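You operate a simulated robot arm through the tools that you are given. There is no shell and no other tool.

The job below is to be done with a simulated robot arm. You get a single attempt, and the scene is never put back.

TASK
Rivet the thick strap and put it in the DONE tray with a ring from the drawers.
Fine: the strap lies ready in the press; turn the press knob to THICK first; slide the table out to take it; shut the drawer again; leave the other straps.

The check looks at the end state, three seconds after you hand in, the way a careful person would. Anything else that was tipped, shoved, dropped, spilled or broken makes it a failure.

THE ROBOT
A 6-joint arm with a two-finger parallel gripper, fixed in place. Base frame: the origin is on the floor under the middle of its stand, x ahead of it, y to its left, z up; the work surface is at about z = 735. Readings come in mm, degrees, newtons and seconds.
With the tool pointing down near the work surface it reaches from about 300 to 700 mm from the base axis. Its first joint turns from -166.0 to 166.0 degrees. Payload 4.1 kg.
Tool frame: the origin (TCP) lies between the finger pads and is the grasp point; the fingertips stand 23 mm ahead of it; z points along the fingers, y is the line along which they close. Largest opening 94 mm; finger width 38, thickness 10; the body of the gripper, 54 by 96 mm, starts 39 mm behind the TCP.
Orientation is told as [roll, pitch, yaw] about the base's x, y, z axes, in that order, counted from this pose: with the fingers straight down and closing along the base's y, the tool's x points along the base's -x, its y along +y and its z along -z.

THE INTERFACE
- The arm moves only by the tool apply_moves. Its argument "motion" is a list of rows, each an object of numbers (a shift or turn left out is 0, a gripper value left out holds the last): "x", "y", "z": the shift along the tool's x, y, z in units of 150 mm (1.0 is 150 mm); "rx", "ry", "rz": the turn, a rotation vector about the tool's x, y, z in units of 180 degrees (1.0 is 180 degrees); "gripper": the closure, from 0 (fully open) to 1 (shut). In form: [{"x": .., "y": .., "z": .., "rx": .., "ry": .., "rz": .., "gripper": ..}, ...]. A call has 1 to 20 rows; each row is the pose to reach, as a shift and turn from the pose commanded when the call began, along the tool's axes at that moment. A call with a number of a shift or a turn outside -1 to 1 is refused whole. A row lasts 0.2 s, in which the tool goes at most 50 mm and 8.6 degrees; a call with a longer step from one row to the next is refused whole, and so is a gripper value outside its range. A pose out of reach is approached as far as the arm can. The call stops where the force on the tool passes 40 N (or 10 N more than at its start, if that is more) or the arm is blocked; 0.2 s more then pass. The fingers move at their own pace (about 45 mm/s each) and stop on an object; they squeeze with about 28 N. The grip force told is the motor's: it shows also when the fingers shut on nothing. Time passes only in rows, and 0.2 s behind the last, so rows that repeat a pose let the fingers close. The reply holds the time, the measured pose of the TCP, the force on the tool along the base axes, the opening and the grip force, in the units named above and with some noise, with the torque about the TCP (base axes, N m) and any sound that the robot's microphone picked up.
- Cameras (640 x 400 px; columns grow to the right, rows downward): "scene" is fixed at [221.2, -500.7, 1575.8]; the picture's right is [0.95, -0.32, 0.00], its down [-0.16, -0.47, -0.87] and it looks along [0.28, 0.82, -0.50] (base axes); focal length 325 px, centre (320, 200). "wrist" rides on the gripper at [86, 16, -75] in the tool frame; the picture's right is [-0.18, 0.98, 0.00], its down [-0.58, -0.11, -0.81] and it looks along [-0.79, -0.15, 0.59] (tool axes); focal length 243 px, centre (320, 200). There is no depth. A picture from a camera that has moved, and an enlarged one, comes with that camera's place and axes in the base frame and with its lens.
- snapshot(camera): a new picture of that camera. The clock stands still meanwhile.
- slide_trunk(by): slides the trunk up (or, below 0, down) by that many mm; the arm rides with it, the base frame stays. It gives what a move gives, with no picture.
- zoom(camera, box): a new picture of the part [left, top, right, bottom] of that camera's present view, enlarged. The clock stands still meanwhile.
- job_done(): hands the job in; it is judged then, once.

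Nothing tells you positions but the pictures and the camera data. Unless the task says otherwise, let go and move clear before handing in.

The tools are called after "Request:" by a JSON object that holds its "op" and its "data". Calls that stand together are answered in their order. apply_moves: Moves the arm, as the interface text tells. Its arguments: {"type":"object","properties":{"motion":{"type":"array","items":{"type":"object","properties":{"x":{"type":"number"},"y":{"type":"number"},"z":{"type":"number"},"rx":{"type":"number"},"ry":{"type":"number"},"rz":{"type":"number"},"gripper":{"type":"number"}}}}},"required":["motion"]} The other tools are called the same way: slide_trunk (by) moves the trunk up or down; snapshot (camera) takes a picture; zoom (camera, box) takes an enlarged picture of a part of a camera's view; job_done () hands the job in.

At the start:

```text
t: 0.0
tool_pos: [237.5, 274.7, 1343.4]
orientation: [0.0, 0.0, 0.0]
contact_force: [-0.1, -0.5, 0.1]
torque: [0.04, 0.03, 0.02]
grip_width: 94.1
finger_force: 0.1
trunk travel left (down, up): [-525.0, 65.0]
```

scene: 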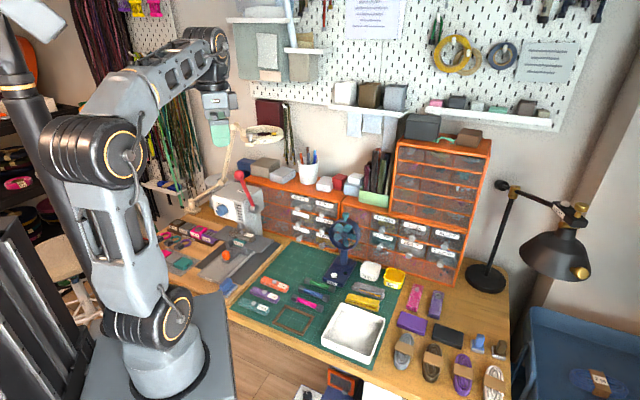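
wrist: 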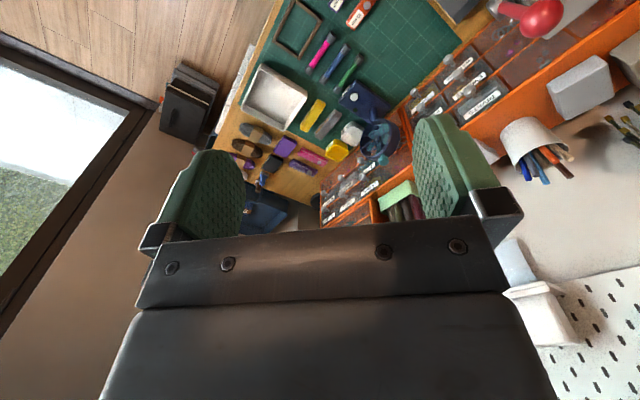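

I see a workbench with a press (grey with a red lever), a green cutting mat with straps, a white tray, and orange drawer cabinets. I'll look closely at the details before I move.

Request:
{"op": "zoom", "data": {"camera": "scene", "box": [140, 160, 300, 320]}}

Request:
{"op": "zoom", "data": {"camera": "scene", "box": [260, 140, 480, 280]}}

Request:
{"op": "zoom", "data": {"camera": "scene", "box": [220, 240, 420, 370]}}

Request:
{"op": "zoom", "data": {"camera": "scene", "box": [380, 260, 540, 400]}}

```text
2.50 times, centred on (220, 240) of scene
camera zoom: at [221.2, -500.7, 1575.8], right [0.95, -0.32, 0.0], down [-0.16, -0.47, -0.87], along [0.28, 0.82, -0.5], focal length 812 px, centre (570, 100)
```

zoom: 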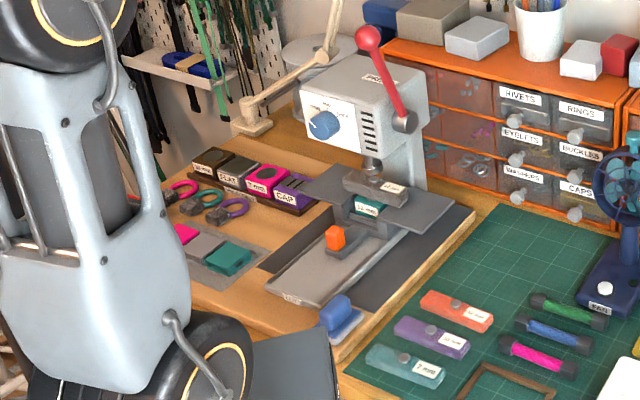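

```text
2.86 times, centred on (370, 210) of scene
camera zoom: at [221.2, -500.7, 1575.8], right [0.95, -0.32, 0.0], down [-0.16, -0.47, -0.87], along [0.28, 0.82, -0.5], focal length 928 px, centre (177, 171)
```

zoom: 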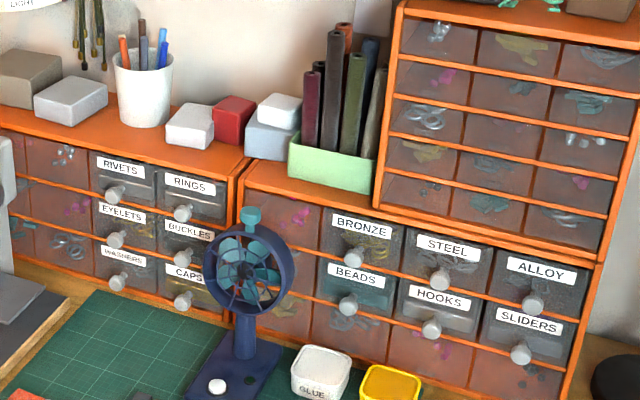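

```text
3.08 times, centred on (320, 305) of scene
camera zoom: at [221.2, -500.7, 1575.8], right [0.95, -0.32, 0.0], down [-0.16, -0.47, -0.87], along [0.28, 0.82, -0.5], focal length 1000 px, centre (320, -123)
```

zoom: 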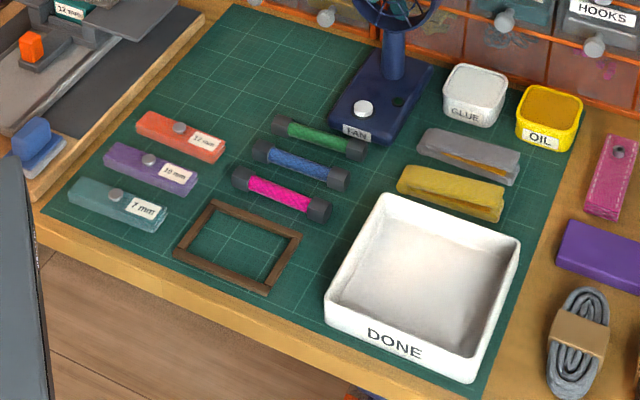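

```text
2.86 times, centred on (460, 330) of scene
camera zoom: at [221.2, -500.7, 1575.8], right [0.95, -0.32, 0.0], down [-0.16, -0.47, -0.87], along [0.28, 0.82, -0.5], focal length 928 px, centre (-80, -171)
```

zoom: 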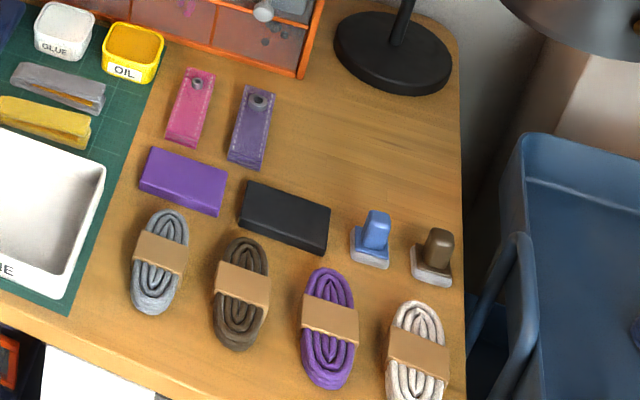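

The press is at the left with a blue dial, a red-knobbed lever and a sliding table with an orange handle; a teal strap is in it. I'll zoom in further on these details.

Request:
{"op": "zoom", "data": {"camera": "scene", "box": [205, 165, 265, 215]}}

Request:
{"op": "zoom", "data": {"camera": "scene", "box": [200, 220, 270, 295]}}

Request:
{"op": "zoom", "data": {"camera": "scene", "box": [280, 185, 345, 250]}}

Request:
{"op": "zoom", "data": {"camera": "scene", "box": [360, 205, 470, 290]}}

Request:
{"op": "zoom", "data": {"camera": "wrist", "box": [380, 0, 640, 160]}}

```text
8.00 times, centred on (235, 190) of scene
camera zoom: at [221.2, -500.7, 1575.8], right [0.95, -0.32, 0.0], down [-0.16, -0.47, -0.87], along [0.28, 0.82, -0.5], focal length 2599 px, centre (1000, 280)
```

zoom: 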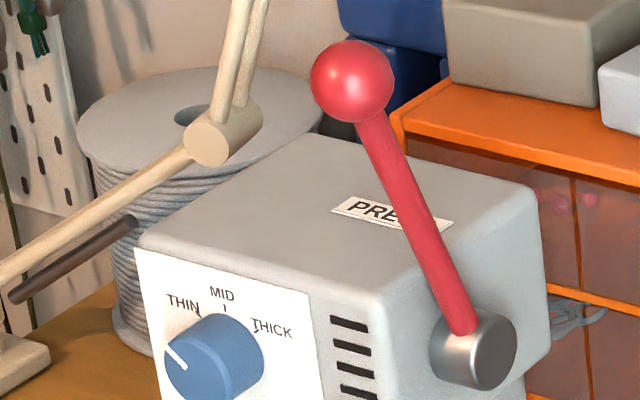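

```text
5.33 times, centred on (235, 258) of scene
camera zoom: at [221.2, -500.7, 1575.8], right [0.95, -0.32, 0.0], down [-0.16, -0.47, -0.87], along [0.28, 0.82, -0.5], focal length 1733 px, centre (773, -107)
```

zoom: 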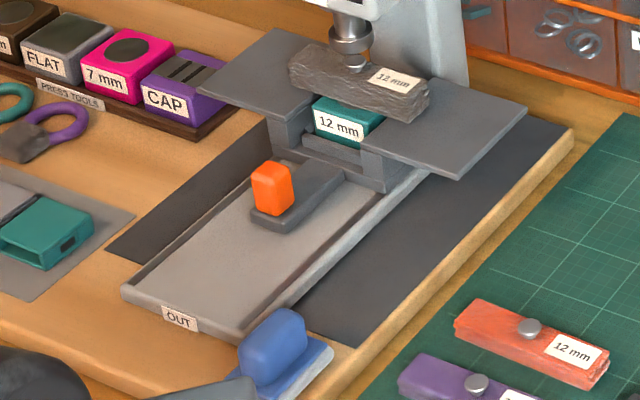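

```text
6.15 times, centred on (312, 218) of scene
camera zoom: at [221.2, -500.7, 1575.8], right [0.95, -0.32, 0.0], down [-0.16, -0.47, -0.87], along [0.28, 0.82, -0.5], focal length 2000 px, centre (366, 92)
```

zoom: 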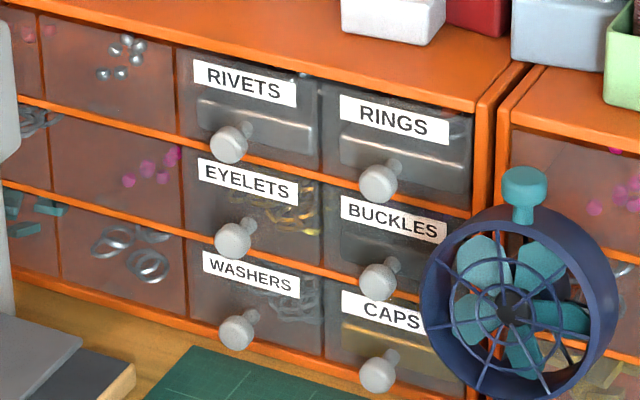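

```text
4.71 times, centred on (415, 248) of scene
camera zoom: at [221.2, -500.7, 1575.8], right [0.95, -0.32, 0.0], down [-0.16, -0.47, -0.87], along [0.28, 0.82, -0.5], focal length 1529 px, centre (-127, -24)
```

zoom: 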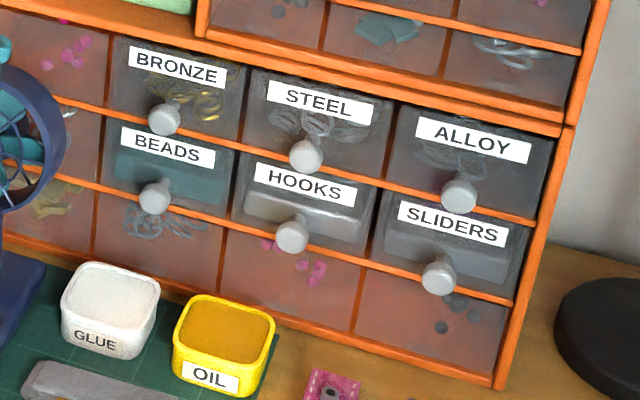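

```text
2.46 times, centred on (510, 80) of wrist
camera zoom: at [151.3, 291.7, 1417.2], right [0.18, 0.98, 0.0], down [0.58, -0.11, 0.81], along [0.79, -0.15, -0.59], focal length 597 px, centre (-148, 495)
```

zoom: 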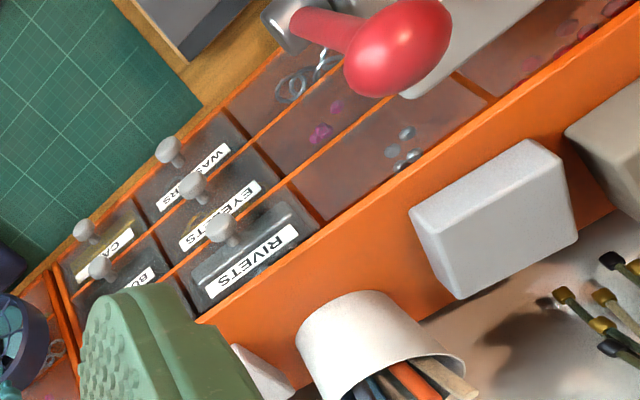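

Next I'll read the wall notices and check the drawer contents and labels.

Request:
{"op": "zoom", "data": {"camera": "scene", "box": [335, 0, 415, 50]}}

Request:
{"op": "zoom", "data": {"camera": "scene", "box": [505, 30, 595, 90]}}

Request:
{"op": "zoom", "data": {"camera": "scene", "box": [400, 265, 460, 325]}}

Request:
{"op": "zoom", "data": {"camera": "scene", "box": [240, 265, 340, 340]}}

Request:
{"op": "zoom", "data": {"camera": "scene", "box": [150, 215, 220, 270]}}

```text
8.00 times, centred on (375, 25) of scene
camera zoom: at [221.2, -500.7, 1575.8], right [0.95, -0.32, 0.0], down [-0.16, -0.47, -0.87], along [0.28, 0.82, -0.5], focal length 2599 px, centre (-120, 1600)
```

zoom: 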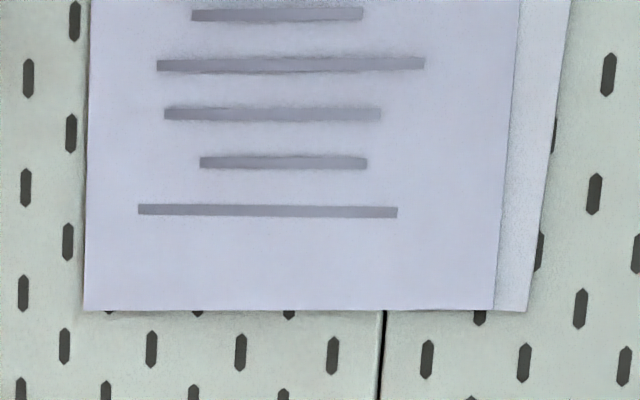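

```text
6.67 times, centred on (550, 60) of scene
camera zoom: at [221.2, -500.7, 1575.8], right [0.95, -0.32, 0.0], down [-0.16, -0.47, -0.87], along [0.28, 0.82, -0.5], focal length 2166 px, centre (-1213, 1133)
```

zoom: 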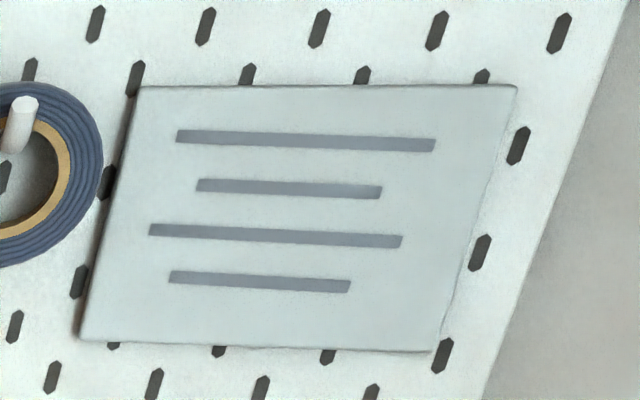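

```text
6.67 times, centred on (430, 295) of scene
camera zoom: at [221.2, -500.7, 1575.8], right [0.95, -0.32, 0.0], down [-0.16, -0.47, -0.87], along [0.28, 0.82, -0.5], focal length 2166 px, centre (-413, -433)
```

zoom: 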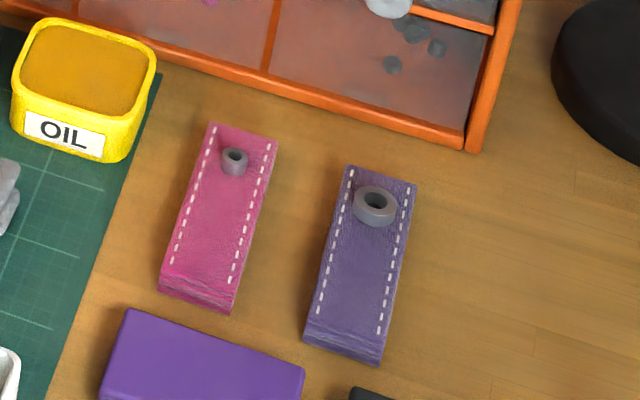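

```text
5.33 times, centred on (290, 302) of scene
camera zoom: at [221.2, -500.7, 1575.8], right [0.95, -0.32, 0.0], down [-0.16, -0.47, -0.87], along [0.28, 0.82, -0.5], focal length 1733 px, centre (480, -347)
```

zoom: 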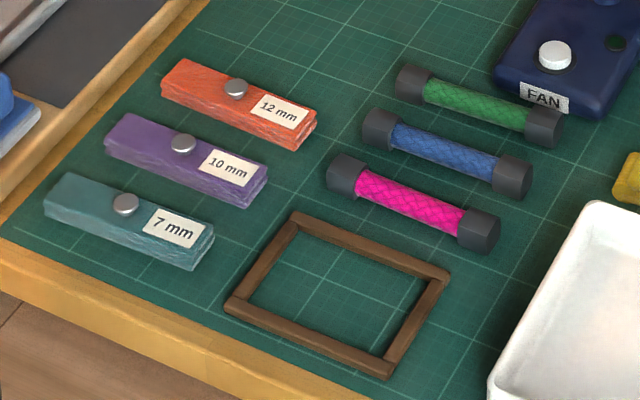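

```text
7.27 times, centred on (185, 242) of scene
camera zoom: at [221.2, -500.7, 1575.8], right [0.95, -0.32, 0.0], down [-0.16, -0.47, -0.87], along [0.28, 0.82, -0.5], focal length 2363 px, centre (1302, -109)
```

zoom: 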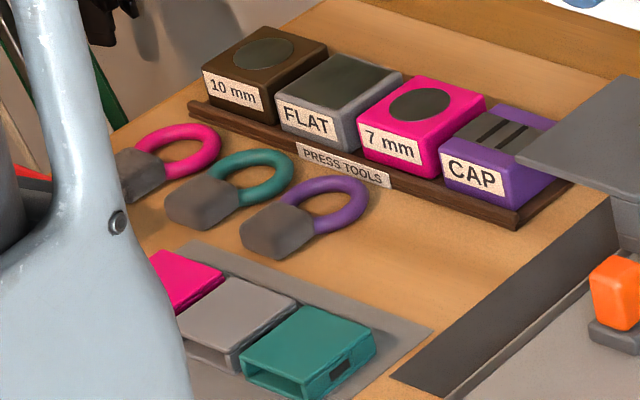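

The bench seems turned about 45° from the base axes, with the press to the left, the mat and DONE tray in front, and the drawers at the back. I'll turn the wrist to face the bench squarely and get a second viewpoint.

Request:
{"op": "apply_moves", "data": {"motion": [{"rz": -0.04}, {"rz": -0.08}, {"rz": -0.12}, {"rz": -0.16}, {"rz": -0.2}, {"rz": -0.25}, {"rz": -0.25}]}}

Request:
{"op": "snapshot", "data": {"camera": "wrist"}}

```text
refused: row 6 steps farther than a row can; nothing moved
```

```text
taken
camera wrist: at [151.3, 291.7, 1417.2], right [0.18, 0.98, 0.0], down [0.58, -0.11, 0.81], along [0.79, -0.15, -0.59], focal length 243 px, centre (320, 200)
```

wrist: 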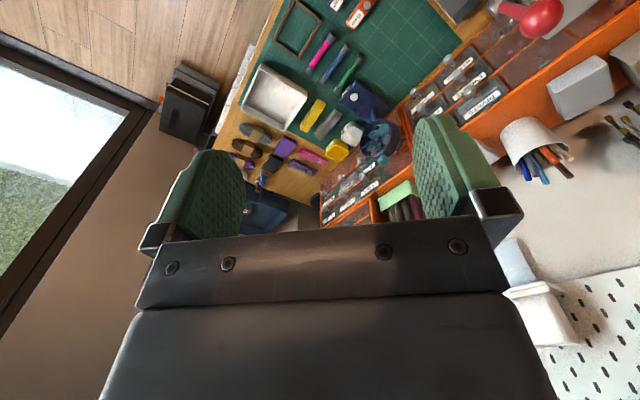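

The last step of that turn was slightly too large, so nothing moved. I'll redo it with even steps.

Request:
{"op": "apply_moves", "data": {"motion": [{"rz": -0.042}, {"rz": -0.084}, {"rz": -0.126}, {"rz": -0.168}, {"rz": -0.21}, {"rz": -0.25}, {"rz": -0.25}]}}

Request:
{"op": "snapshot", "data": {"camera": "wrist"}}

```text
t: 1.6
tool_pos: [237.9, 275.6, 1342.8]
orientation: [0.0, 0.0, 45.1]
contact_force: [-0.1, 0.1, -0.1]
torque: [0.01, 0.01, 0.02]
grip_width: 94.0
finger_force: 0.1
trunk travel left (down, up): [-525.0, 65.0]
```

```text
taken
camera wrist: at [165.2, 225.5, 1417.1], right [-0.57, 0.82, 0.0], down [0.49, 0.34, 0.81], along [0.66, 0.46, -0.59], focal length 243 px, centre (320, 200)
```

wrist: 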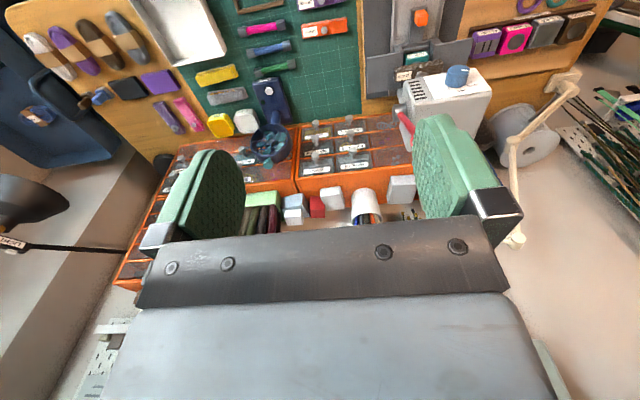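

The view is now square to the bench. I'll move left along it and lower, so the wrist camera gets a good look at the press.

Request:
{"op": "apply_moves", "data": {"motion": [{"y": 0.2, "z": 0.2}, {"y": 0.4, "z": 0.4}, {"y": 0.6, "z": 0.6}, {"y": 0.8, "z": 0.8}, {"y": 1.0, "z": 1.0}, {"y": 1.0, "z": 1.0}]}}

Request:
{"op": "snapshot", "data": {"camera": "wrist"}}

Request:
{"op": "snapshot", "data": {"camera": "scene"}}

```text
t: 3.0
tool_pos: [131.5, 379.1, 1190.0]
orientation: [0.0, 0.0, 45.0]
contact_force: [0.6, -0.6, 0.5]
torque: [-0.01, 0.0, -0.01]
grip_width: 93.7
finger_force: 0.1
trunk travel left (down, up): [-525.0, 65.0]
```

```text
taken
camera wrist: at [58.3, 330.1, 1265.1], right [-0.57, 0.82, 0.0], down [0.49, 0.33, 0.81], along [0.67, 0.46, -0.59], focal length 243 px, centre (320, 200)
```

wrist: 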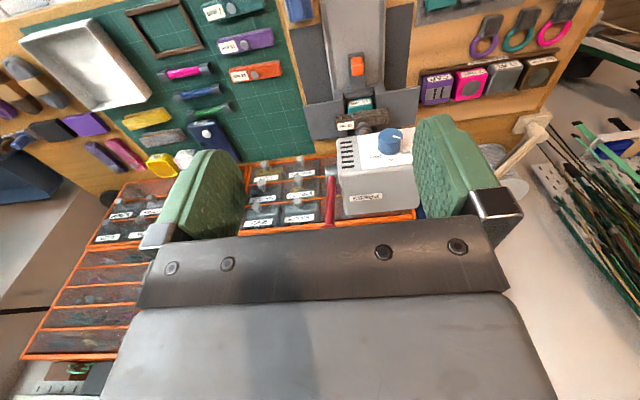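

```text
taken
```

scene: 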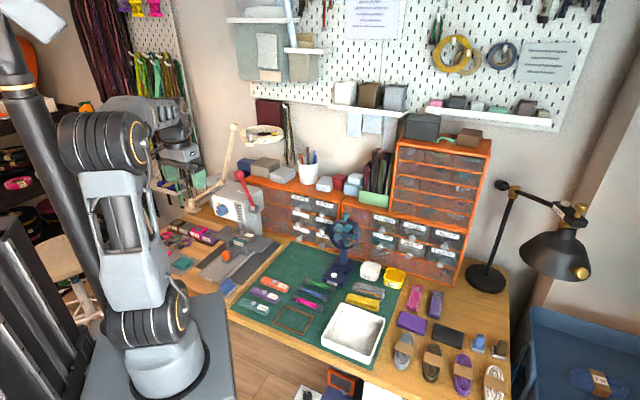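

The press, dial, lever, orange slide handle and strap show clearly from the robot's side. I'll zoom in on them from this viewpoint.

Request:
{"op": "zoom", "data": {"camera": "wrist", "box": [280, 40, 440, 240]}}

Request:
{"op": "zoom", "data": {"camera": "wrist", "box": [320, 80, 420, 160]}}

Request:
{"op": "zoom", "data": {"camera": "wrist", "box": [220, 140, 340, 240]}}

Request:
{"op": "zoom", "data": {"camera": "wrist", "box": [0, 150, 200, 380]}}

```text
2.00 times, centred on (360, 140) of wrist
camera zoom: at [58.3, 330.1, 1265.1], right [-0.57, 0.82, 0.0], down [0.49, 0.33, 0.81], along [0.67, 0.46, -0.59], focal length 485 px, centre (240, 320)
```

zoom: 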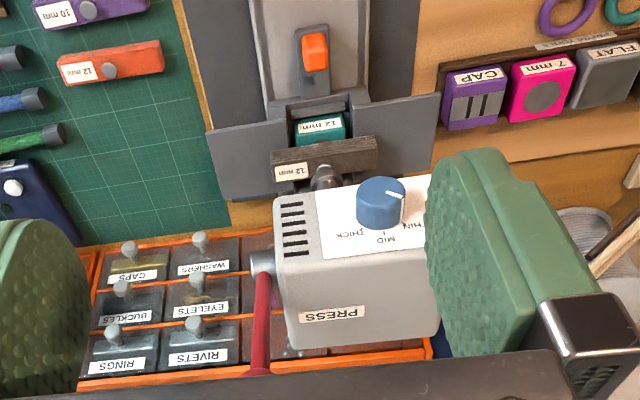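

```text
5.00 times, centred on (370, 120) of wrist
camera zoom: at [58.3, 330.1, 1265.1], right [-0.57, 0.82, 0.0], down [0.49, 0.33, 0.81], along [0.67, 0.46, -0.59], focal length 1213 px, centre (70, 600)
```

zoom: 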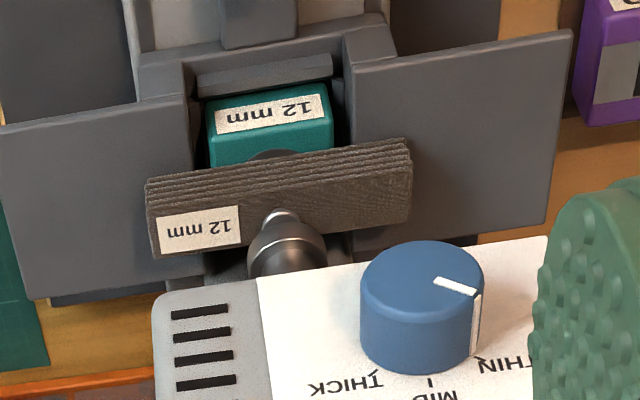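

```text
4.00 times, centred on (280, 190) of wrist
camera zoom: at [58.3, 330.1, 1265.1], right [-0.57, 0.82, 0.0], down [0.49, 0.33, 0.81], along [0.67, 0.46, -0.59], focal length 970 px, centre (480, 240)
```

zoom: 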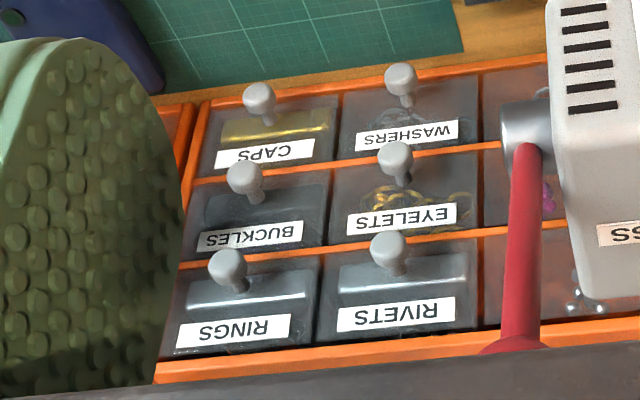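

```text
1.74 times, centred on (100, 265) of wrist
camera zoom: at [58.3, 330.1, 1265.1], right [-0.57, 0.82, 0.0], down [0.49, 0.33, 0.81], along [0.67, 0.46, -0.59], focal length 422 px, centre (703, 87)
```

zoom: 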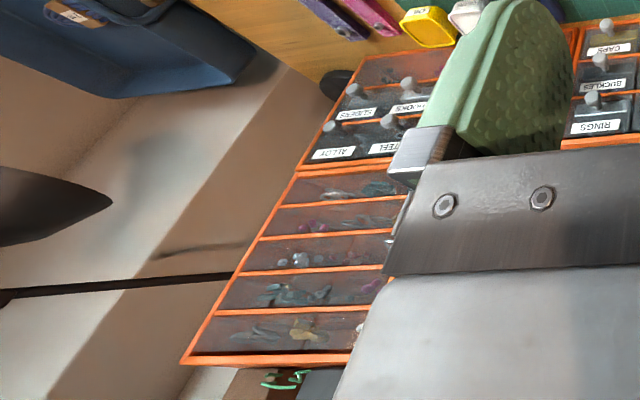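

From triangulation, I put the dial at about (199, 559, 958) facing the robot, the lever ball at about (280, 503, 1111), and the orange handle near (200, 510, 790). Next I'll pitch the tool to horizontal, facing the press panel.

Request:
{"op": "apply_moves", "data": {"motion": [{"ry": -0.0455}, {"ry": -0.091}, {"ry": -0.1365}, {"ry": -0.182}, {"ry": -0.2275}, {"ry": -0.273}, {"ry": -0.3185}, {"ry": -0.364}, {"ry": -0.4095}, {"ry": -0.455}, {"ry": -0.5}, {"ry": -0.5}]}}

Request:
{"op": "snapshot", "data": {"camera": "wrist"}}

Request:
{"op": "snapshot", "data": {"camera": "scene"}}

```text
t: 5.6
tool_pos: [130.9, 380.3, 1193.5]
orientation: [165.8, -89.9, -120.7]
contact_force: [-0.2, 0.5, 0.7]
torque: [0.02, 0.03, -0.02]
grip_width: 94.0
finger_force: 0.1
trunk travel left (down, up): [-525.0, 65.0]
```

```text
taken
camera wrist: at [67.6, 340.2, 1106.1], right [-0.7, 0.69, 0.18], down [-0.49, -0.65, 0.58], along [0.52, 0.31, 0.79], focal length 243 px, centre (320, 200)
```

wrist: 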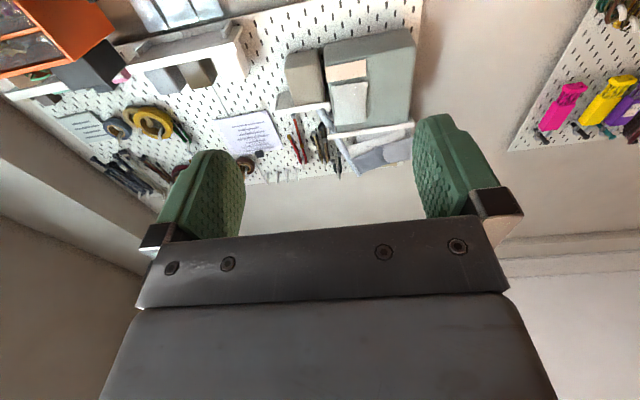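

```text
taken
```

scene: 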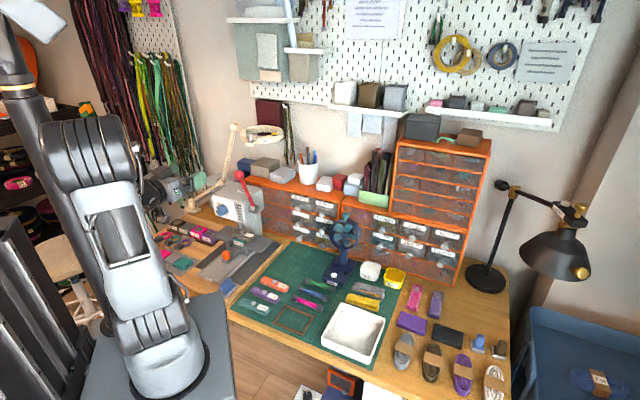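

The camera is now under the gripper looking up, which doesn't help. I'll roll the tool about its own axis toward having the camera on top.

Request:
{"op": "apply_moves", "data": {"motion": [{"rz": 0.0455}, {"rz": 0.091}, {"rz": 0.1365}, {"rz": 0.182}, {"rz": 0.2275}, {"rz": 0.273}, {"rz": 0.3185}, {"rz": 0.364}, {"rz": 0.4095}, {"rz": 0.455}, {"rz": 0.5}, {"rz": 0.5}]}}

Request:
{"op": "snapshot", "data": {"camera": "wrist"}}

```text
t: 8.2
tool_pos: [196.5, 212.9, 1329.5]
orientation: [88.0, -0.8, -44.0]
contact_force: [0.0, 0.3, 0.2]
torque: [0.02, -0.01, 0.03]
grip_width: 94.0
finger_force: 0.0
out of reach, approached as far as the arm can: row 4, 5, 6, 7, 8, 9, 10, 11, 12
trunk travel left (down, up): [-525.0, 65.0]
```

```text
taken
camera wrist: at [81.9, 220.3, 1347.0], right [0.14, -0.09, 0.99], down [-0.14, -0.99, -0.07], along [0.98, -0.13, -0.16], focal length 243 px, centre (320, 200)
```

wrist: 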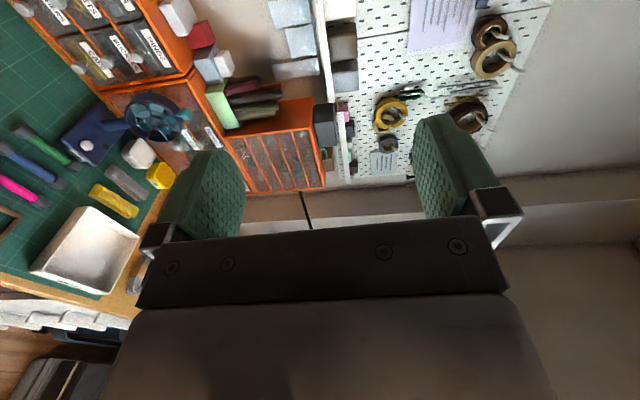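

That roll direction ran out of joint range and dragged the TCP away. I'll reverse it and see how the pose recovers.

Request:
{"op": "apply_moves", "data": {"motion": [{"rz": -0.0455}, {"rz": -0.091}, {"rz": -0.1365}, {"rz": -0.182}, {"rz": -0.2275}, {"rz": -0.273}, {"rz": -0.3185}, {"rz": -0.364}, {"rz": -0.4095}, {"rz": -0.455}, {"rz": -0.5}, {"rz": -0.5}]}}

```text
t: 10.8
tool_pos: [182.3, 224.4, 1331.0]
orientation: [-68.6, -89.9, 113.5]
contact_force: [-0.3, 0.5, 0.2]
torque: [-0.02, -0.02, 0.03]
grip_width: 94.1
finger_force: 0.0
out of reach, approached as far as the arm can: row 1, 2, 3, 4, 5, 6, 7, 8, 9, 10, 11, 12
trunk travel left (down, up): [-525.0, 65.0]
```

The commanded point is now too close to the robot's axis. I'll extend forward along the tool direction to get back into a comfortable range.

Request:
{"op": "apply_moves", "data": {"motion": [{"z": 0.3}, {"z": 0.6}, {"z": 0.9}, {"z": 0.9}]}}

```text
t: 11.8
tool_pos: [277.5, 320.7, 1332.9]
orientation: [-26.7, -90.0, 71.7]
contact_force: [-0.4, 0.7, -0.1]
torque: [-0.03, -0.01, 0.0]
grip_width: 93.9
finger_force: 0.1
trunk travel left (down, up): [-525.0, 65.0]
```

Back in reach, facing the bench horizontally. I'll try rolling the other way here, watching for limits.

Request:
{"op": "apply_moves", "data": {"motion": [{"rz": -0.0455}, {"rz": -0.091}, {"rz": -0.1365}, {"rz": -0.182}, {"rz": -0.2275}, {"rz": -0.273}, {"rz": -0.3185}, {"rz": -0.364}, {"rz": -0.4095}, {"rz": -0.455}, {"rz": -0.5}, {"rz": -0.5}]}}

Request:
{"op": "snapshot", "data": {"camera": "wrist"}}

```text
t: 14.4
tool_pos: [277.9, 321.1, 1332.8]
orientation: [-90.0, 0.1, 135.0]
contact_force: [0.1, 1.0, 0.0]
torque: [0.02, 0.01, -0.02]
grip_width: 94.2
finger_force: 0.0
trunk travel left (down, up): [-525.0, 65.0]
```

```text
taken
camera wrist: at [286.1, 206.9, 1315.0], right [-0.13, 0.13, -0.98], down [-0.98, -0.16, 0.11], along [-0.14, 0.98, 0.15], focal length 243 px, centre (320, 200)
```

wrist: 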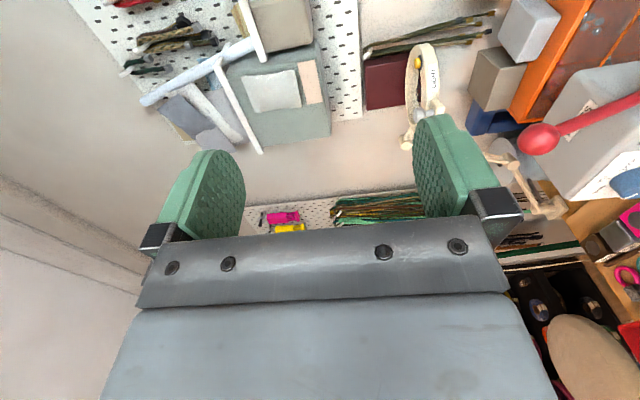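

That direction works without limits. I'll roll the remaining 90° to put the camera above the gripper.

Request:
{"op": "apply_moves", "data": {"motion": [{"rz": -0.0455}, {"rz": -0.091}, {"rz": -0.1365}, {"rz": -0.182}, {"rz": -0.2275}, {"rz": -0.273}, {"rz": -0.3185}, {"rz": -0.364}, {"rz": -0.4095}, {"rz": -0.455}, {"rz": -0.5}, {"rz": -0.5}]}}

Request:
{"op": "snapshot", "data": {"camera": "wrist"}}

```text
t: 17.0
tool_pos: [278.2, 320.7, 1331.5]
orientation: [85.0, 89.8, -50.0]
contact_force: [-0.3, 0.4, -0.2]
torque: [0.0, -0.01, -0.01]
grip_width: 94.0
finger_force: 0.2
trunk travel left (down, up): [-525.0, 65.0]
```

```text
taken
camera wrist: at [236.8, 256.6, 1417.0], right [0.7, -0.69, -0.18], down [-0.65, -0.49, -0.58], along [0.31, 0.52, -0.79], focal length 243 px, centre (320, 200)
```

wrist: 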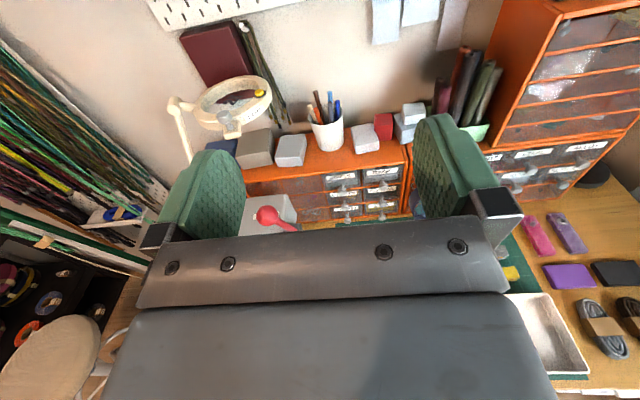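

The camera is now on top and the image is upright (tool x = up, y = right along the bench, z = toward the cabinets). I'll shift left toward the press and lower the trunk.

Request:
{"op": "apply_moves", "data": {"motion": [{"y": -0.3}, {"y": -0.6}, {"y": -0.9}, {"y": -1.0}, {"y": -1.0}]}}

Request:
{"op": "slide_trunk", "data": {"by": -200}}

Request:
{"op": "snapshot", "data": {"camera": "wrist"}}

Request:
{"op": "snapshot", "data": {"camera": "scene"}}

```text
t: 18.2
tool_pos: [170.5, 426.9, 1330.4]
orientation: [-94.6, 90.0, 130.4]
contact_force: [0.8, 0.1, 0.1]
torque: [-0.01, -0.04, -0.02]
grip_width: 94.1
finger_force: 0.2
trunk travel left (down, up): [-525.0, 65.0]
```

```text
t: 20.4
tool_pos: [171.7, 428.1, 1129.9]
orientation: [-8.9, 89.9, -143.7]
contact_force: [0.5, -0.6, 0.8]
torque: [0.01, -0.02, -0.01]
grip_width: 94.0
finger_force: 0.0
trunk travel left (down, up): [-325.0, 265.0]
```

```text
taken
camera wrist: at [129.6, 363.3, 1215.9], right [0.7, -0.69, -0.18], down [-0.65, -0.49, -0.58], along [0.31, 0.52, -0.79], focal length 243 px, centre (320, 200)
```

wrist: 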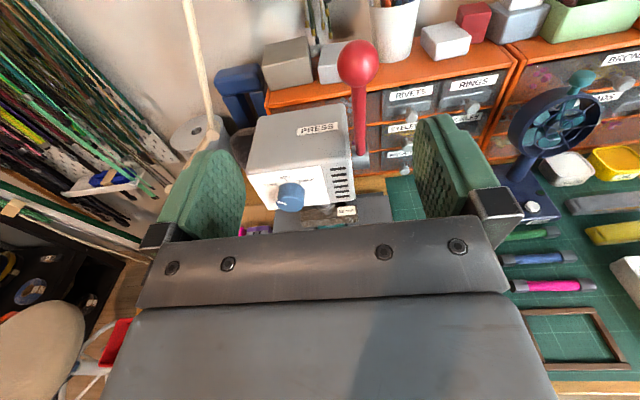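

```text
taken
```

scene: 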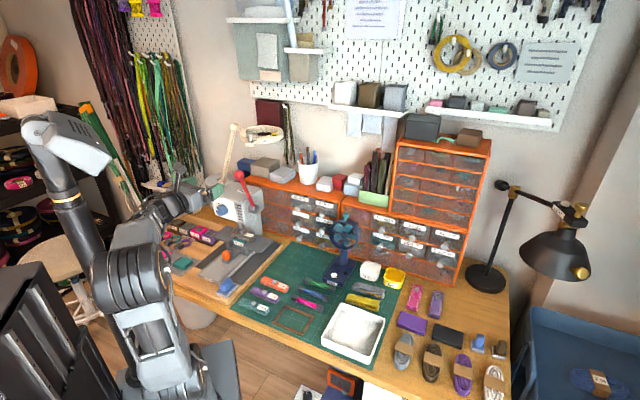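

Good view of the dial, lever and strap. I'll zoom in for precise pixel positions.

Request:
{"op": "zoom", "data": {"camera": "wrist", "box": [240, 120, 400, 240]}}

Request:
{"op": "zoom", "data": {"camera": "scene", "box": [200, 150, 280, 210]}}

Request:
{"op": "zoom", "data": {"camera": "wrist", "box": [340, 40, 540, 200]}}

```text
3.33 times, centred on (320, 180) of wrist
camera zoom: at [129.6, 363.3, 1215.9], right [0.7, -0.69, -0.18], down [-0.65, -0.49, -0.58], along [0.31, 0.52, -0.79], focal length 809 px, centre (320, 267)
```

zoom: 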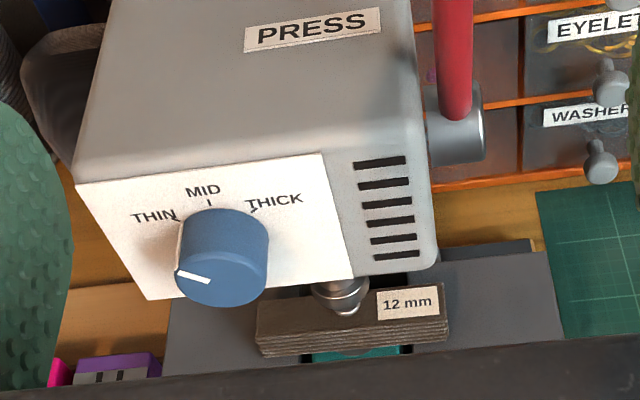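

```text
6.67 times, centred on (240, 180) of scene
camera zoom: at [221.2, -500.7, 1575.8], right [0.95, -0.32, 0.0], down [-0.16, -0.47, -0.87], along [0.28, 0.82, -0.5], focal length 2166 px, centre (853, 333)
```

zoom: 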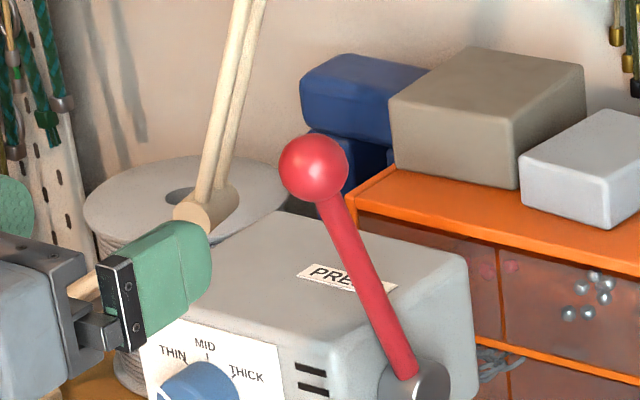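

```text
2.50 times, centred on (440, 120) of wrist
camera zoom: at [129.6, 363.3, 1215.9], right [0.7, -0.69, -0.18], down [-0.65, -0.49, -0.58], along [0.31, 0.52, -0.79], focal length 606 px, centre (20, 400)
```

zoom: 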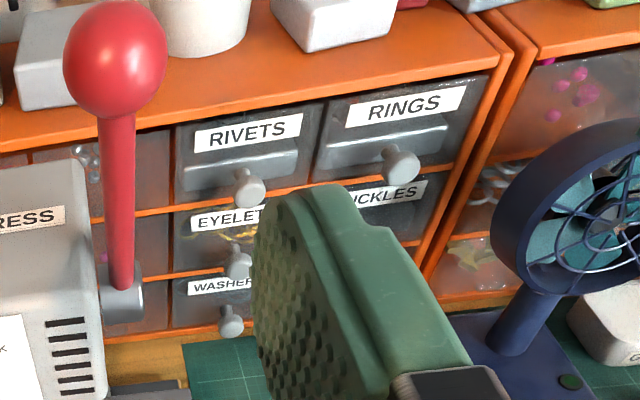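

The dial axis is at about s = -255 along the bench, height 959, with its cap at depth 538 and the panel at 561; the pointer is on THIN. I'll lower further and line up in front of the dial.

Request:
{"op": "slide_trunk", "data": {"by": -100}}

Request:
{"op": "apply_moves", "data": {"motion": [{"x": -0.16, "y": -0.16}, {"x": -0.32, "y": -0.33}, {"x": -0.473, "y": -0.491}, {"x": -0.473, "y": -0.491}]}}

Request:
{"op": "snapshot", "data": {"camera": "wrist"}}

```text
t: 21.7
tool_pos: [170.5, 426.8, 1030.4]
orientation: [-49.1, 90.1, 176.0]
contact_force: [-0.7, -0.6, 0.8]
torque: [0.0, 0.04, -0.03]
grip_width: 94.1
finger_force: 0.1
trunk travel left (down, up): [-225.0, 365.0]
```

```text
t: 22.7
tool_pos: [119.9, 482.6, 955.4]
orientation: [133.7, 90.0, -1.2]
contact_force: [-0.2, 0.0, -0.2]
torque: [0.04, -0.02, 0.03]
grip_width: 93.8
finger_force: 0.1
trunk travel left (down, up): [-225.0, 365.0]
```

```text
taken
camera wrist: at [77.5, 418.9, 1041.6], right [0.7, -0.69, -0.18], down [-0.65, -0.49, -0.58], along [0.31, 0.52, -0.79], focal length 243 px, centre (320, 200)
```

wrist: 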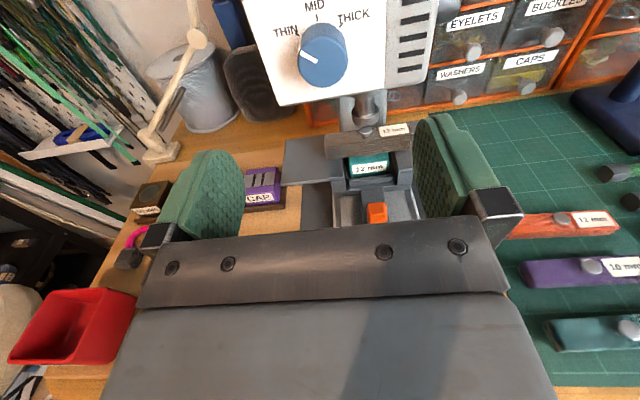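

I'm lined up in front of the dial within a few mm. One zoom to refine before approaching.

Request:
{"op": "zoom", "data": {"camera": "wrist", "box": [240, 0, 400, 100]}}

```text
4.00 times, centred on (320, 50) of wrist
camera zoom: at [77.5, 418.9, 1041.6], right [0.7, -0.69, -0.18], down [-0.65, -0.49, -0.58], along [0.31, 0.52, -0.79], focal length 970 px, centre (320, 800)
```

zoom: 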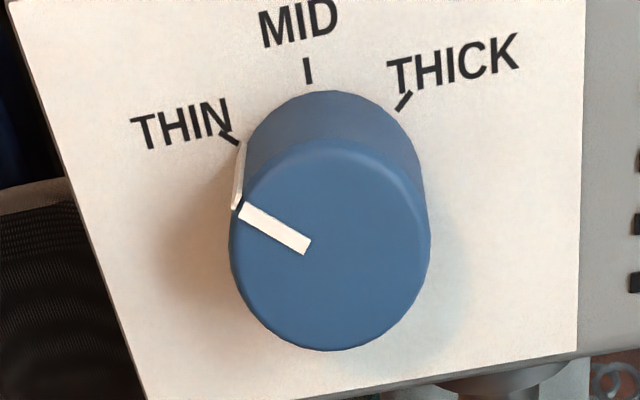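

The ticks are at ±50° and the pointer is on THIN, so a 100° clockwise turn is needed. I'll approach with open fingers around the dial.

Request:
{"op": "apply_moves", "data": {"motion": [{"x": 0.023, "y": 0.012, "z": 0.2}, {"x": 0.023, "y": 0.012, "z": 0.4}, {"x": 0.023, "y": 0.012, "z": 0.55}, {"x": 0.023, "y": 0.012, "z": 0.63}, {"x": 0.023, "y": 0.012, "z": 0.68}, {"x": 0.023, "y": 0.012, "z": 0.7}, {"x": 0.023, "y": 0.012, "z": 0.7}]}}

Request:
{"op": "snapshot", "data": {"camera": "wrist"}}

Request:
{"op": "zoom", "data": {"camera": "scene", "box": [160, 150, 280, 230]}}

```text
t: 24.3
tool_pos: [194.8, 554.0, 961.7]
orientation: [30.1, 90.1, -104.9]
contact_force: [-0.3, -0.8, 0.9]
torque: [0.02, 0.0, 0.01]
grip_width: 93.8
finger_force: 0.0
trunk travel left (down, up): [-225.0, 365.0]
```

```text
taken
camera wrist: at [152.9, 489.9, 1048.4], right [0.7, -0.69, -0.18], down [-0.65, -0.49, -0.58], along [0.31, 0.52, -0.79], focal length 243 px, centre (320, 200)
```

wrist: 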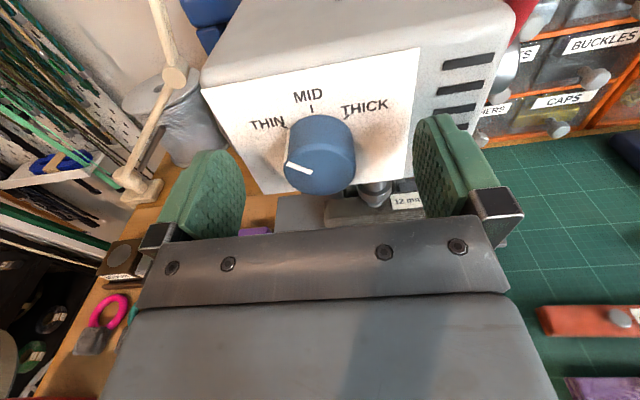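

```text
5.00 times, centred on (220, 190) of scene
camera zoom: at [221.2, -500.7, 1575.8], right [0.95, -0.32, 0.0], down [-0.16, -0.47, -0.87], along [0.28, 0.82, -0.5], focal length 1625 px, centre (820, 250)
```

zoom: 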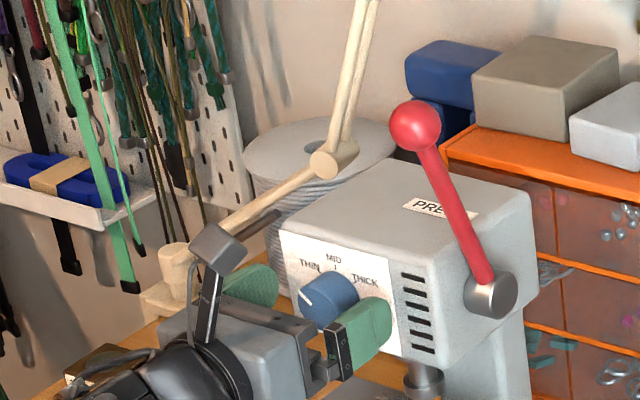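

The fingers straddle the dial with a few mm to spare before the panel. I'll go in 4 mm more and close on it.

Request:
{"op": "apply_moves", "data": {"motion": [{"z": 0.015}, {"z": 0.027}, {"z": 0.027, "gripper": 0.5}, {"z": 0.027, "gripper": 0.5}, {"z": 0.027, "gripper": 1}, {"z": 0.027, "gripper": 1}, {"z": 0.027, "gripper": 1}, {"z": 0.027, "gripper": 1}]}}

Request:
{"op": "snapshot", "data": {"camera": "wrist"}}

```text
t: 26.1
tool_pos: [195.7, 557.9, 962.0]
orientation: [95.1, 89.8, -39.7]
contact_force: [-10.8, 14.1, 3.9]
torque: [0.0, 0.28, 0.3]
grip_width: 37.7
finger_force: 45.1
trunk travel left (down, up): [-225.0, 365.0]
```

```text
taken
camera wrist: at [154.3, 492.7, 1048.6], right [0.7, -0.69, -0.18], down [-0.64, -0.5, -0.58], along [0.31, 0.52, -0.79], focal length 243 px, centre (320, 200)
```

wrist: 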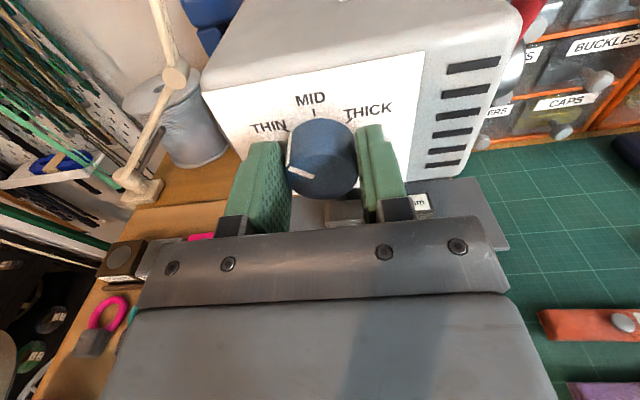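

I have the dial with a sideways load of about 17 N, so I'm slightly off-centre. I'll nudge to relieve it before turning.

Request:
{"op": "apply_moves", "data": {"motion": [{"y": -0.013}, {"y": -0.013}]}}

```text
t: 26.7
tool_pos: [197.2, 556.2, 963.2]
orientation: [92.8, 90.0, -42.3]
contact_force: [-5.3, 7.3, 3.5]
torque: [0.18, 0.02, 0.71]
grip_width: 37.4
finger_force: 45.0
trunk travel left (down, up): [-225.0, 365.0]
```

Request:
{"op": "apply_moves", "data": {"motion": [{"y": -0.013, "x": -0.008}, {"y": -0.013, "x": -0.015}, {"y": -0.013, "x": -0.015}]}}

```text
t: 27.5
tool_pos: [195.6, 555.5, 962.0]
orientation: [-157.2, 89.7, 67.7]
contact_force: [6.3, 12.5, 17.5]
torque: [-0.07, 0.06, 0.21]
grip_width: 37.5
finger_force: 45.2
trunk travel left (down, up): [-225.0, 365.0]
```

Request:
{"op": "apply_moves", "data": {"motion": [{"x": 0.016}, {"x": 0.016}]}}

```text
t: 28.1
tool_pos: [195.6, 556.1, 962.6]
orientation: [-69.2, 90.0, 155.7]
contact_force: [11.0, 1.5, 9.8]
torque: [1.08, -0.89, 0.0]
grip_width: 37.4
finger_force: 45.1
trunk travel left (down, up): [-225.0, 365.0]
```

Loads are moderate. I'll start turning clockwise, 30° first, and check.

Request:
{"op": "apply_moves", "data": {"motion": [{"rz": 0.03}, {"rz": 0.06}, {"rz": 0.09}, {"rz": 0.12}, {"rz": 0.15}, {"rz": 0.167}, {"rz": 0.167}]}}

Request:
{"op": "snapshot", "data": {"camera": "wrist"}}

```text
t: 29.7
tool_pos: [197.3, 554.9, 962.2]
orientation: [-89.8, 59.7, 135.1]
contact_force: [17.3, -30.9, -8.3]
torque: [-0.21, -0.02, -0.3]
grip_width: 37.3
finger_force: 45.3
trunk travel left (down, up): [-225.0, 365.0]
```

```text
taken
camera wrist: at [184.9, 461.8, 1028.0], right [0.53, -0.54, -0.65], down [-0.85, -0.29, -0.45], along [0.05, 0.79, -0.61], focal length 243 px, centre (320, 200)
```

wrist: 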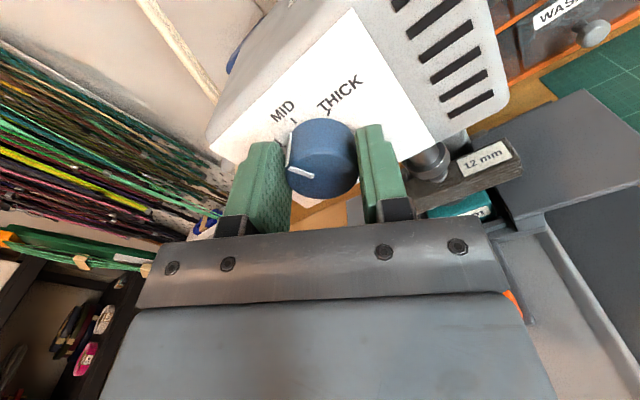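

The dial turns with the gripper; a side load of 34 N has built up along the closing axis. I'll nudge to relieve it before continuing.

Request:
{"op": "apply_moves", "data": {"motion": [{"y": 0.013}, {"y": 0.02}, {"y": 0.02}]}}

```text
t: 30.5
tool_pos: [197.4, 555.0, 962.5]
orientation: [-90.0, 59.8, 134.9]
contact_force: [14.3, -14.0, -4.4]
torque: [0.04, -0.2, -1.08]
grip_width: 37.4
finger_force: 44.7
trunk travel left (down, up): [-225.0, 365.0]
```

Request:
{"op": "apply_moves", "data": {"motion": [{"y": 0.013}, {"y": 0.026}, {"y": 0.026}]}}

```text
t: 31.3
tool_pos: [197.8, 555.2, 961.5]
orientation: [-90.5, 59.9, 134.9]
contact_force: [2.7, 11.9, 17.9]
torque: [-0.39, 0.51, 0.35]
grip_width: 37.4
finger_force: 44.9
trunk travel left (down, up): [-225.0, 365.0]
```

Request:
{"op": "apply_moves", "data": {"motion": [{"x": 0.014, "y": -0.008}, {"x": 0.014, "y": -0.008}]}}

```text
t: 31.9
tool_pos: [197.5, 554.2, 961.1]
orientation: [-90.1, 60.0, 134.9]
contact_force: [-4.6, 21.2, 14.6]
torque: [0.82, -0.68, -0.32]
grip_width: 37.5
finger_force: 45.3
trunk travel left (down, up): [-225.0, 365.0]
```

The grip is building odd loads, so I'll open slightly, let the arm settle, and re-centre on the dial.

Request:
{"op": "apply_moves", "data": {"motion": [{"gripper": 0.4}, {"gripper": 0.4}, {"gripper": 0.4}]}}

Request:
{"op": "snapshot", "data": {"camera": "wrist"}}

Request:
{"op": "zoom", "data": {"camera": "wrist", "box": [220, 80, 420, 220]}}

```text
t: 32.7
tool_pos: [198.9, 553.0, 960.8]
orientation: [-89.9, 60.0, 135.1]
contact_force: [-0.5, -0.7, 1.1]
torque: [0.01, 0.0, 0.0]
grip_width: 56.6
finger_force: 0.0
trunk travel left (down, up): [-225.0, 365.0]
```

```text
taken
camera wrist: at [185.9, 460.5, 1027.3], right [0.54, -0.54, -0.65], down [-0.84, -0.3, -0.45], along [0.05, 0.79, -0.61], focal length 243 px, centre (320, 200)
```

wrist: 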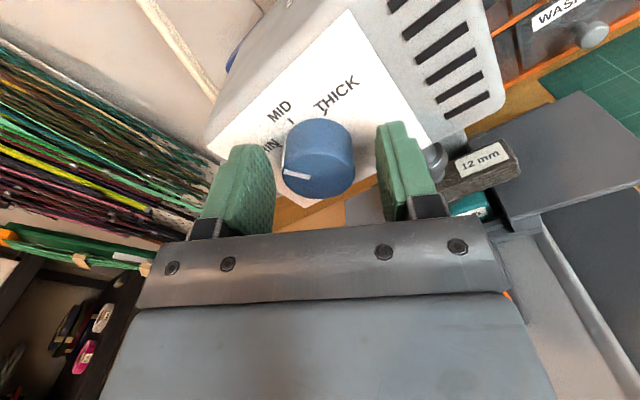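

```text
2.86 times, centred on (320, 150) of wrist
camera zoom: at [185.9, 460.5, 1027.3], right [0.54, -0.54, -0.65], down [-0.84, -0.3, -0.45], along [0.05, 0.79, -0.61], focal length 693 px, centre (320, 343)
```

zoom: 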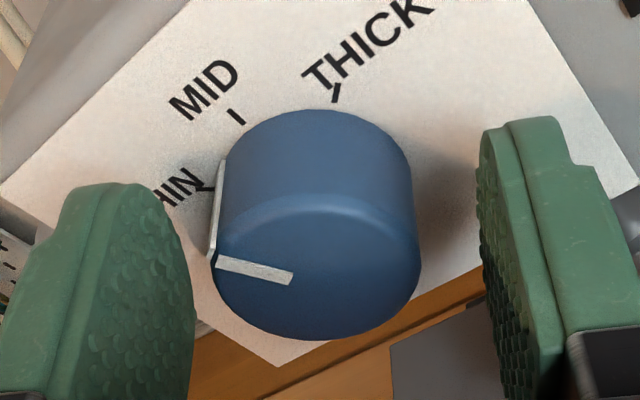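

After opening, the TCP is well centred on the dial, which has turned only partly to about -32°. I'll grip again here and check the load.

Request:
{"op": "apply_moves", "data": {"motion": [{"gripper": 1}, {"gripper": 1}, {"gripper": 1}, {"gripper": 1}]}}

```text
t: 33.7
tool_pos: [197.1, 554.6, 962.1]
orientation: [-90.1, 60.1, 135.1]
contact_force: [-3.4, 11.3, 9.9]
torque: [0.0, 0.09, 0.39]
grip_width: 37.2
finger_force: 44.7
trunk travel left (down, up): [-225.0, 365.0]
```

Request:
{"op": "apply_moves", "data": {"motion": [{"y": -0.018}, {"y": -0.018}]}}

```text
t: 34.3
tool_pos: [196.8, 554.2, 962.7]
orientation: [-90.0, 60.0, 134.9]
contact_force: [-2.6, -5.9, 3.5]
torque: [-0.18, 0.16, -0.03]
grip_width: 37.1
finger_force: 45.2
trunk travel left (down, up): [-225.0, 365.0]
```

Well centred now. I'll turn another 30° and check loads and pointer.

Request:
{"op": "apply_moves", "data": {"motion": [{"rz": 0.03}, {"rz": 0.06}, {"rz": 0.09}, {"rz": 0.12}, {"rz": 0.15}, {"rz": 0.167}, {"rz": 0.167}]}}

Request:
{"op": "zoom", "data": {"camera": "wrist", "box": [220, 80, 420, 220]}}

```text
t: 35.5
tool_pos: [198.7, 553.4, 961.3]
orientation: [-89.5, 33.9, 135.0]
contact_force: [1.4, -16.7, -3.4]
torque: [0.21, -0.24, 0.11]
grip_width: 37.3
finger_force: 45.6
trunk travel left (down, up): [-225.0, 365.0]
stopped in row 6: the force on the tool passed its limit at 42 N (the readings are from after the stop); the commanded pose is now the measured one
```

```text
2.86 times, centred on (320, 150) of wrist
camera zoom: at [202.4, 443.7, 995.5], right [0.28, -0.29, -0.92], down [-0.96, -0.18, -0.23], along [-0.1, 0.94, -0.32], focal length 693 px, centre (320, 343)
```

zoom: 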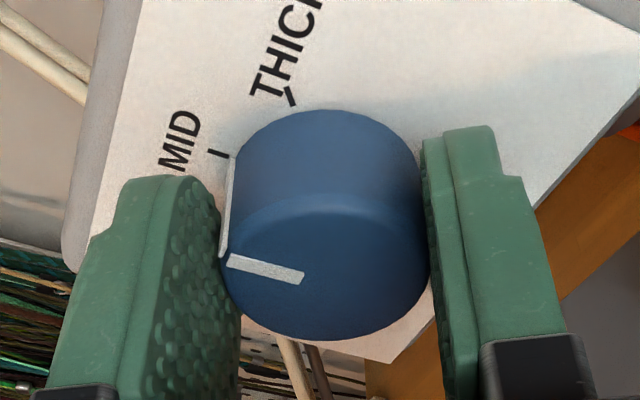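

The dial is now near MID. The force guard stopped the move, and the command has been reset to the measured pose. I'll continue in smaller turns.

Request:
{"op": "apply_moves", "data": {"motion": [{"rz": 0.025}, {"rz": 0.05}, {"rz": 0.075}, {"rz": 0.1}, {"rz": 0.1}]}}

```text
t: 36.7
tool_pos: [199.3, 552.2, 959.2]
orientation: [-89.6, 16.0, 134.9]
contact_force: [5.8, -20.1, -9.0]
torque: [0.07, -0.16, -0.21]
grip_width: 37.1
finger_force: 44.9
trunk travel left (down, up): [-225.0, 365.0]
```

Request:
{"op": "apply_moves", "data": {"motion": [{"rz": 0.025, "y": 0.005}, {"rz": 0.05, "y": 0.01}, {"rz": 0.075, "y": 0.012}, {"rz": 0.09, "y": 0.012}, {"rz": 0.09, "y": 0.012}]}}

Request:
{"op": "zoom", "data": {"camera": "wrist", "box": [220, 80, 420, 220]}}

```text
t: 37.9
tool_pos: [198.8, 552.9, 957.7]
orientation: [-89.5, -0.2, 134.9]
contact_force: [3.8, -24.0, -18.8]
torque: [0.17, -0.35, -0.64]
grip_width: 37.2
finger_force: 44.8
trunk travel left (down, up): [-225.0, 365.0]
```

```text
2.86 times, centred on (320, 150) of wrist
camera zoom: at [207.0, 438.8, 941.2], right [-0.14, 0.13, -0.98], down [-0.98, -0.16, 0.12], along [-0.14, 0.98, 0.15], focal length 693 px, centre (320, 343)
```

zoom: 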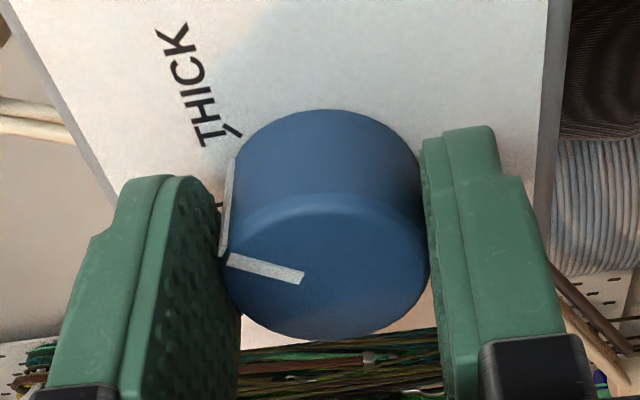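

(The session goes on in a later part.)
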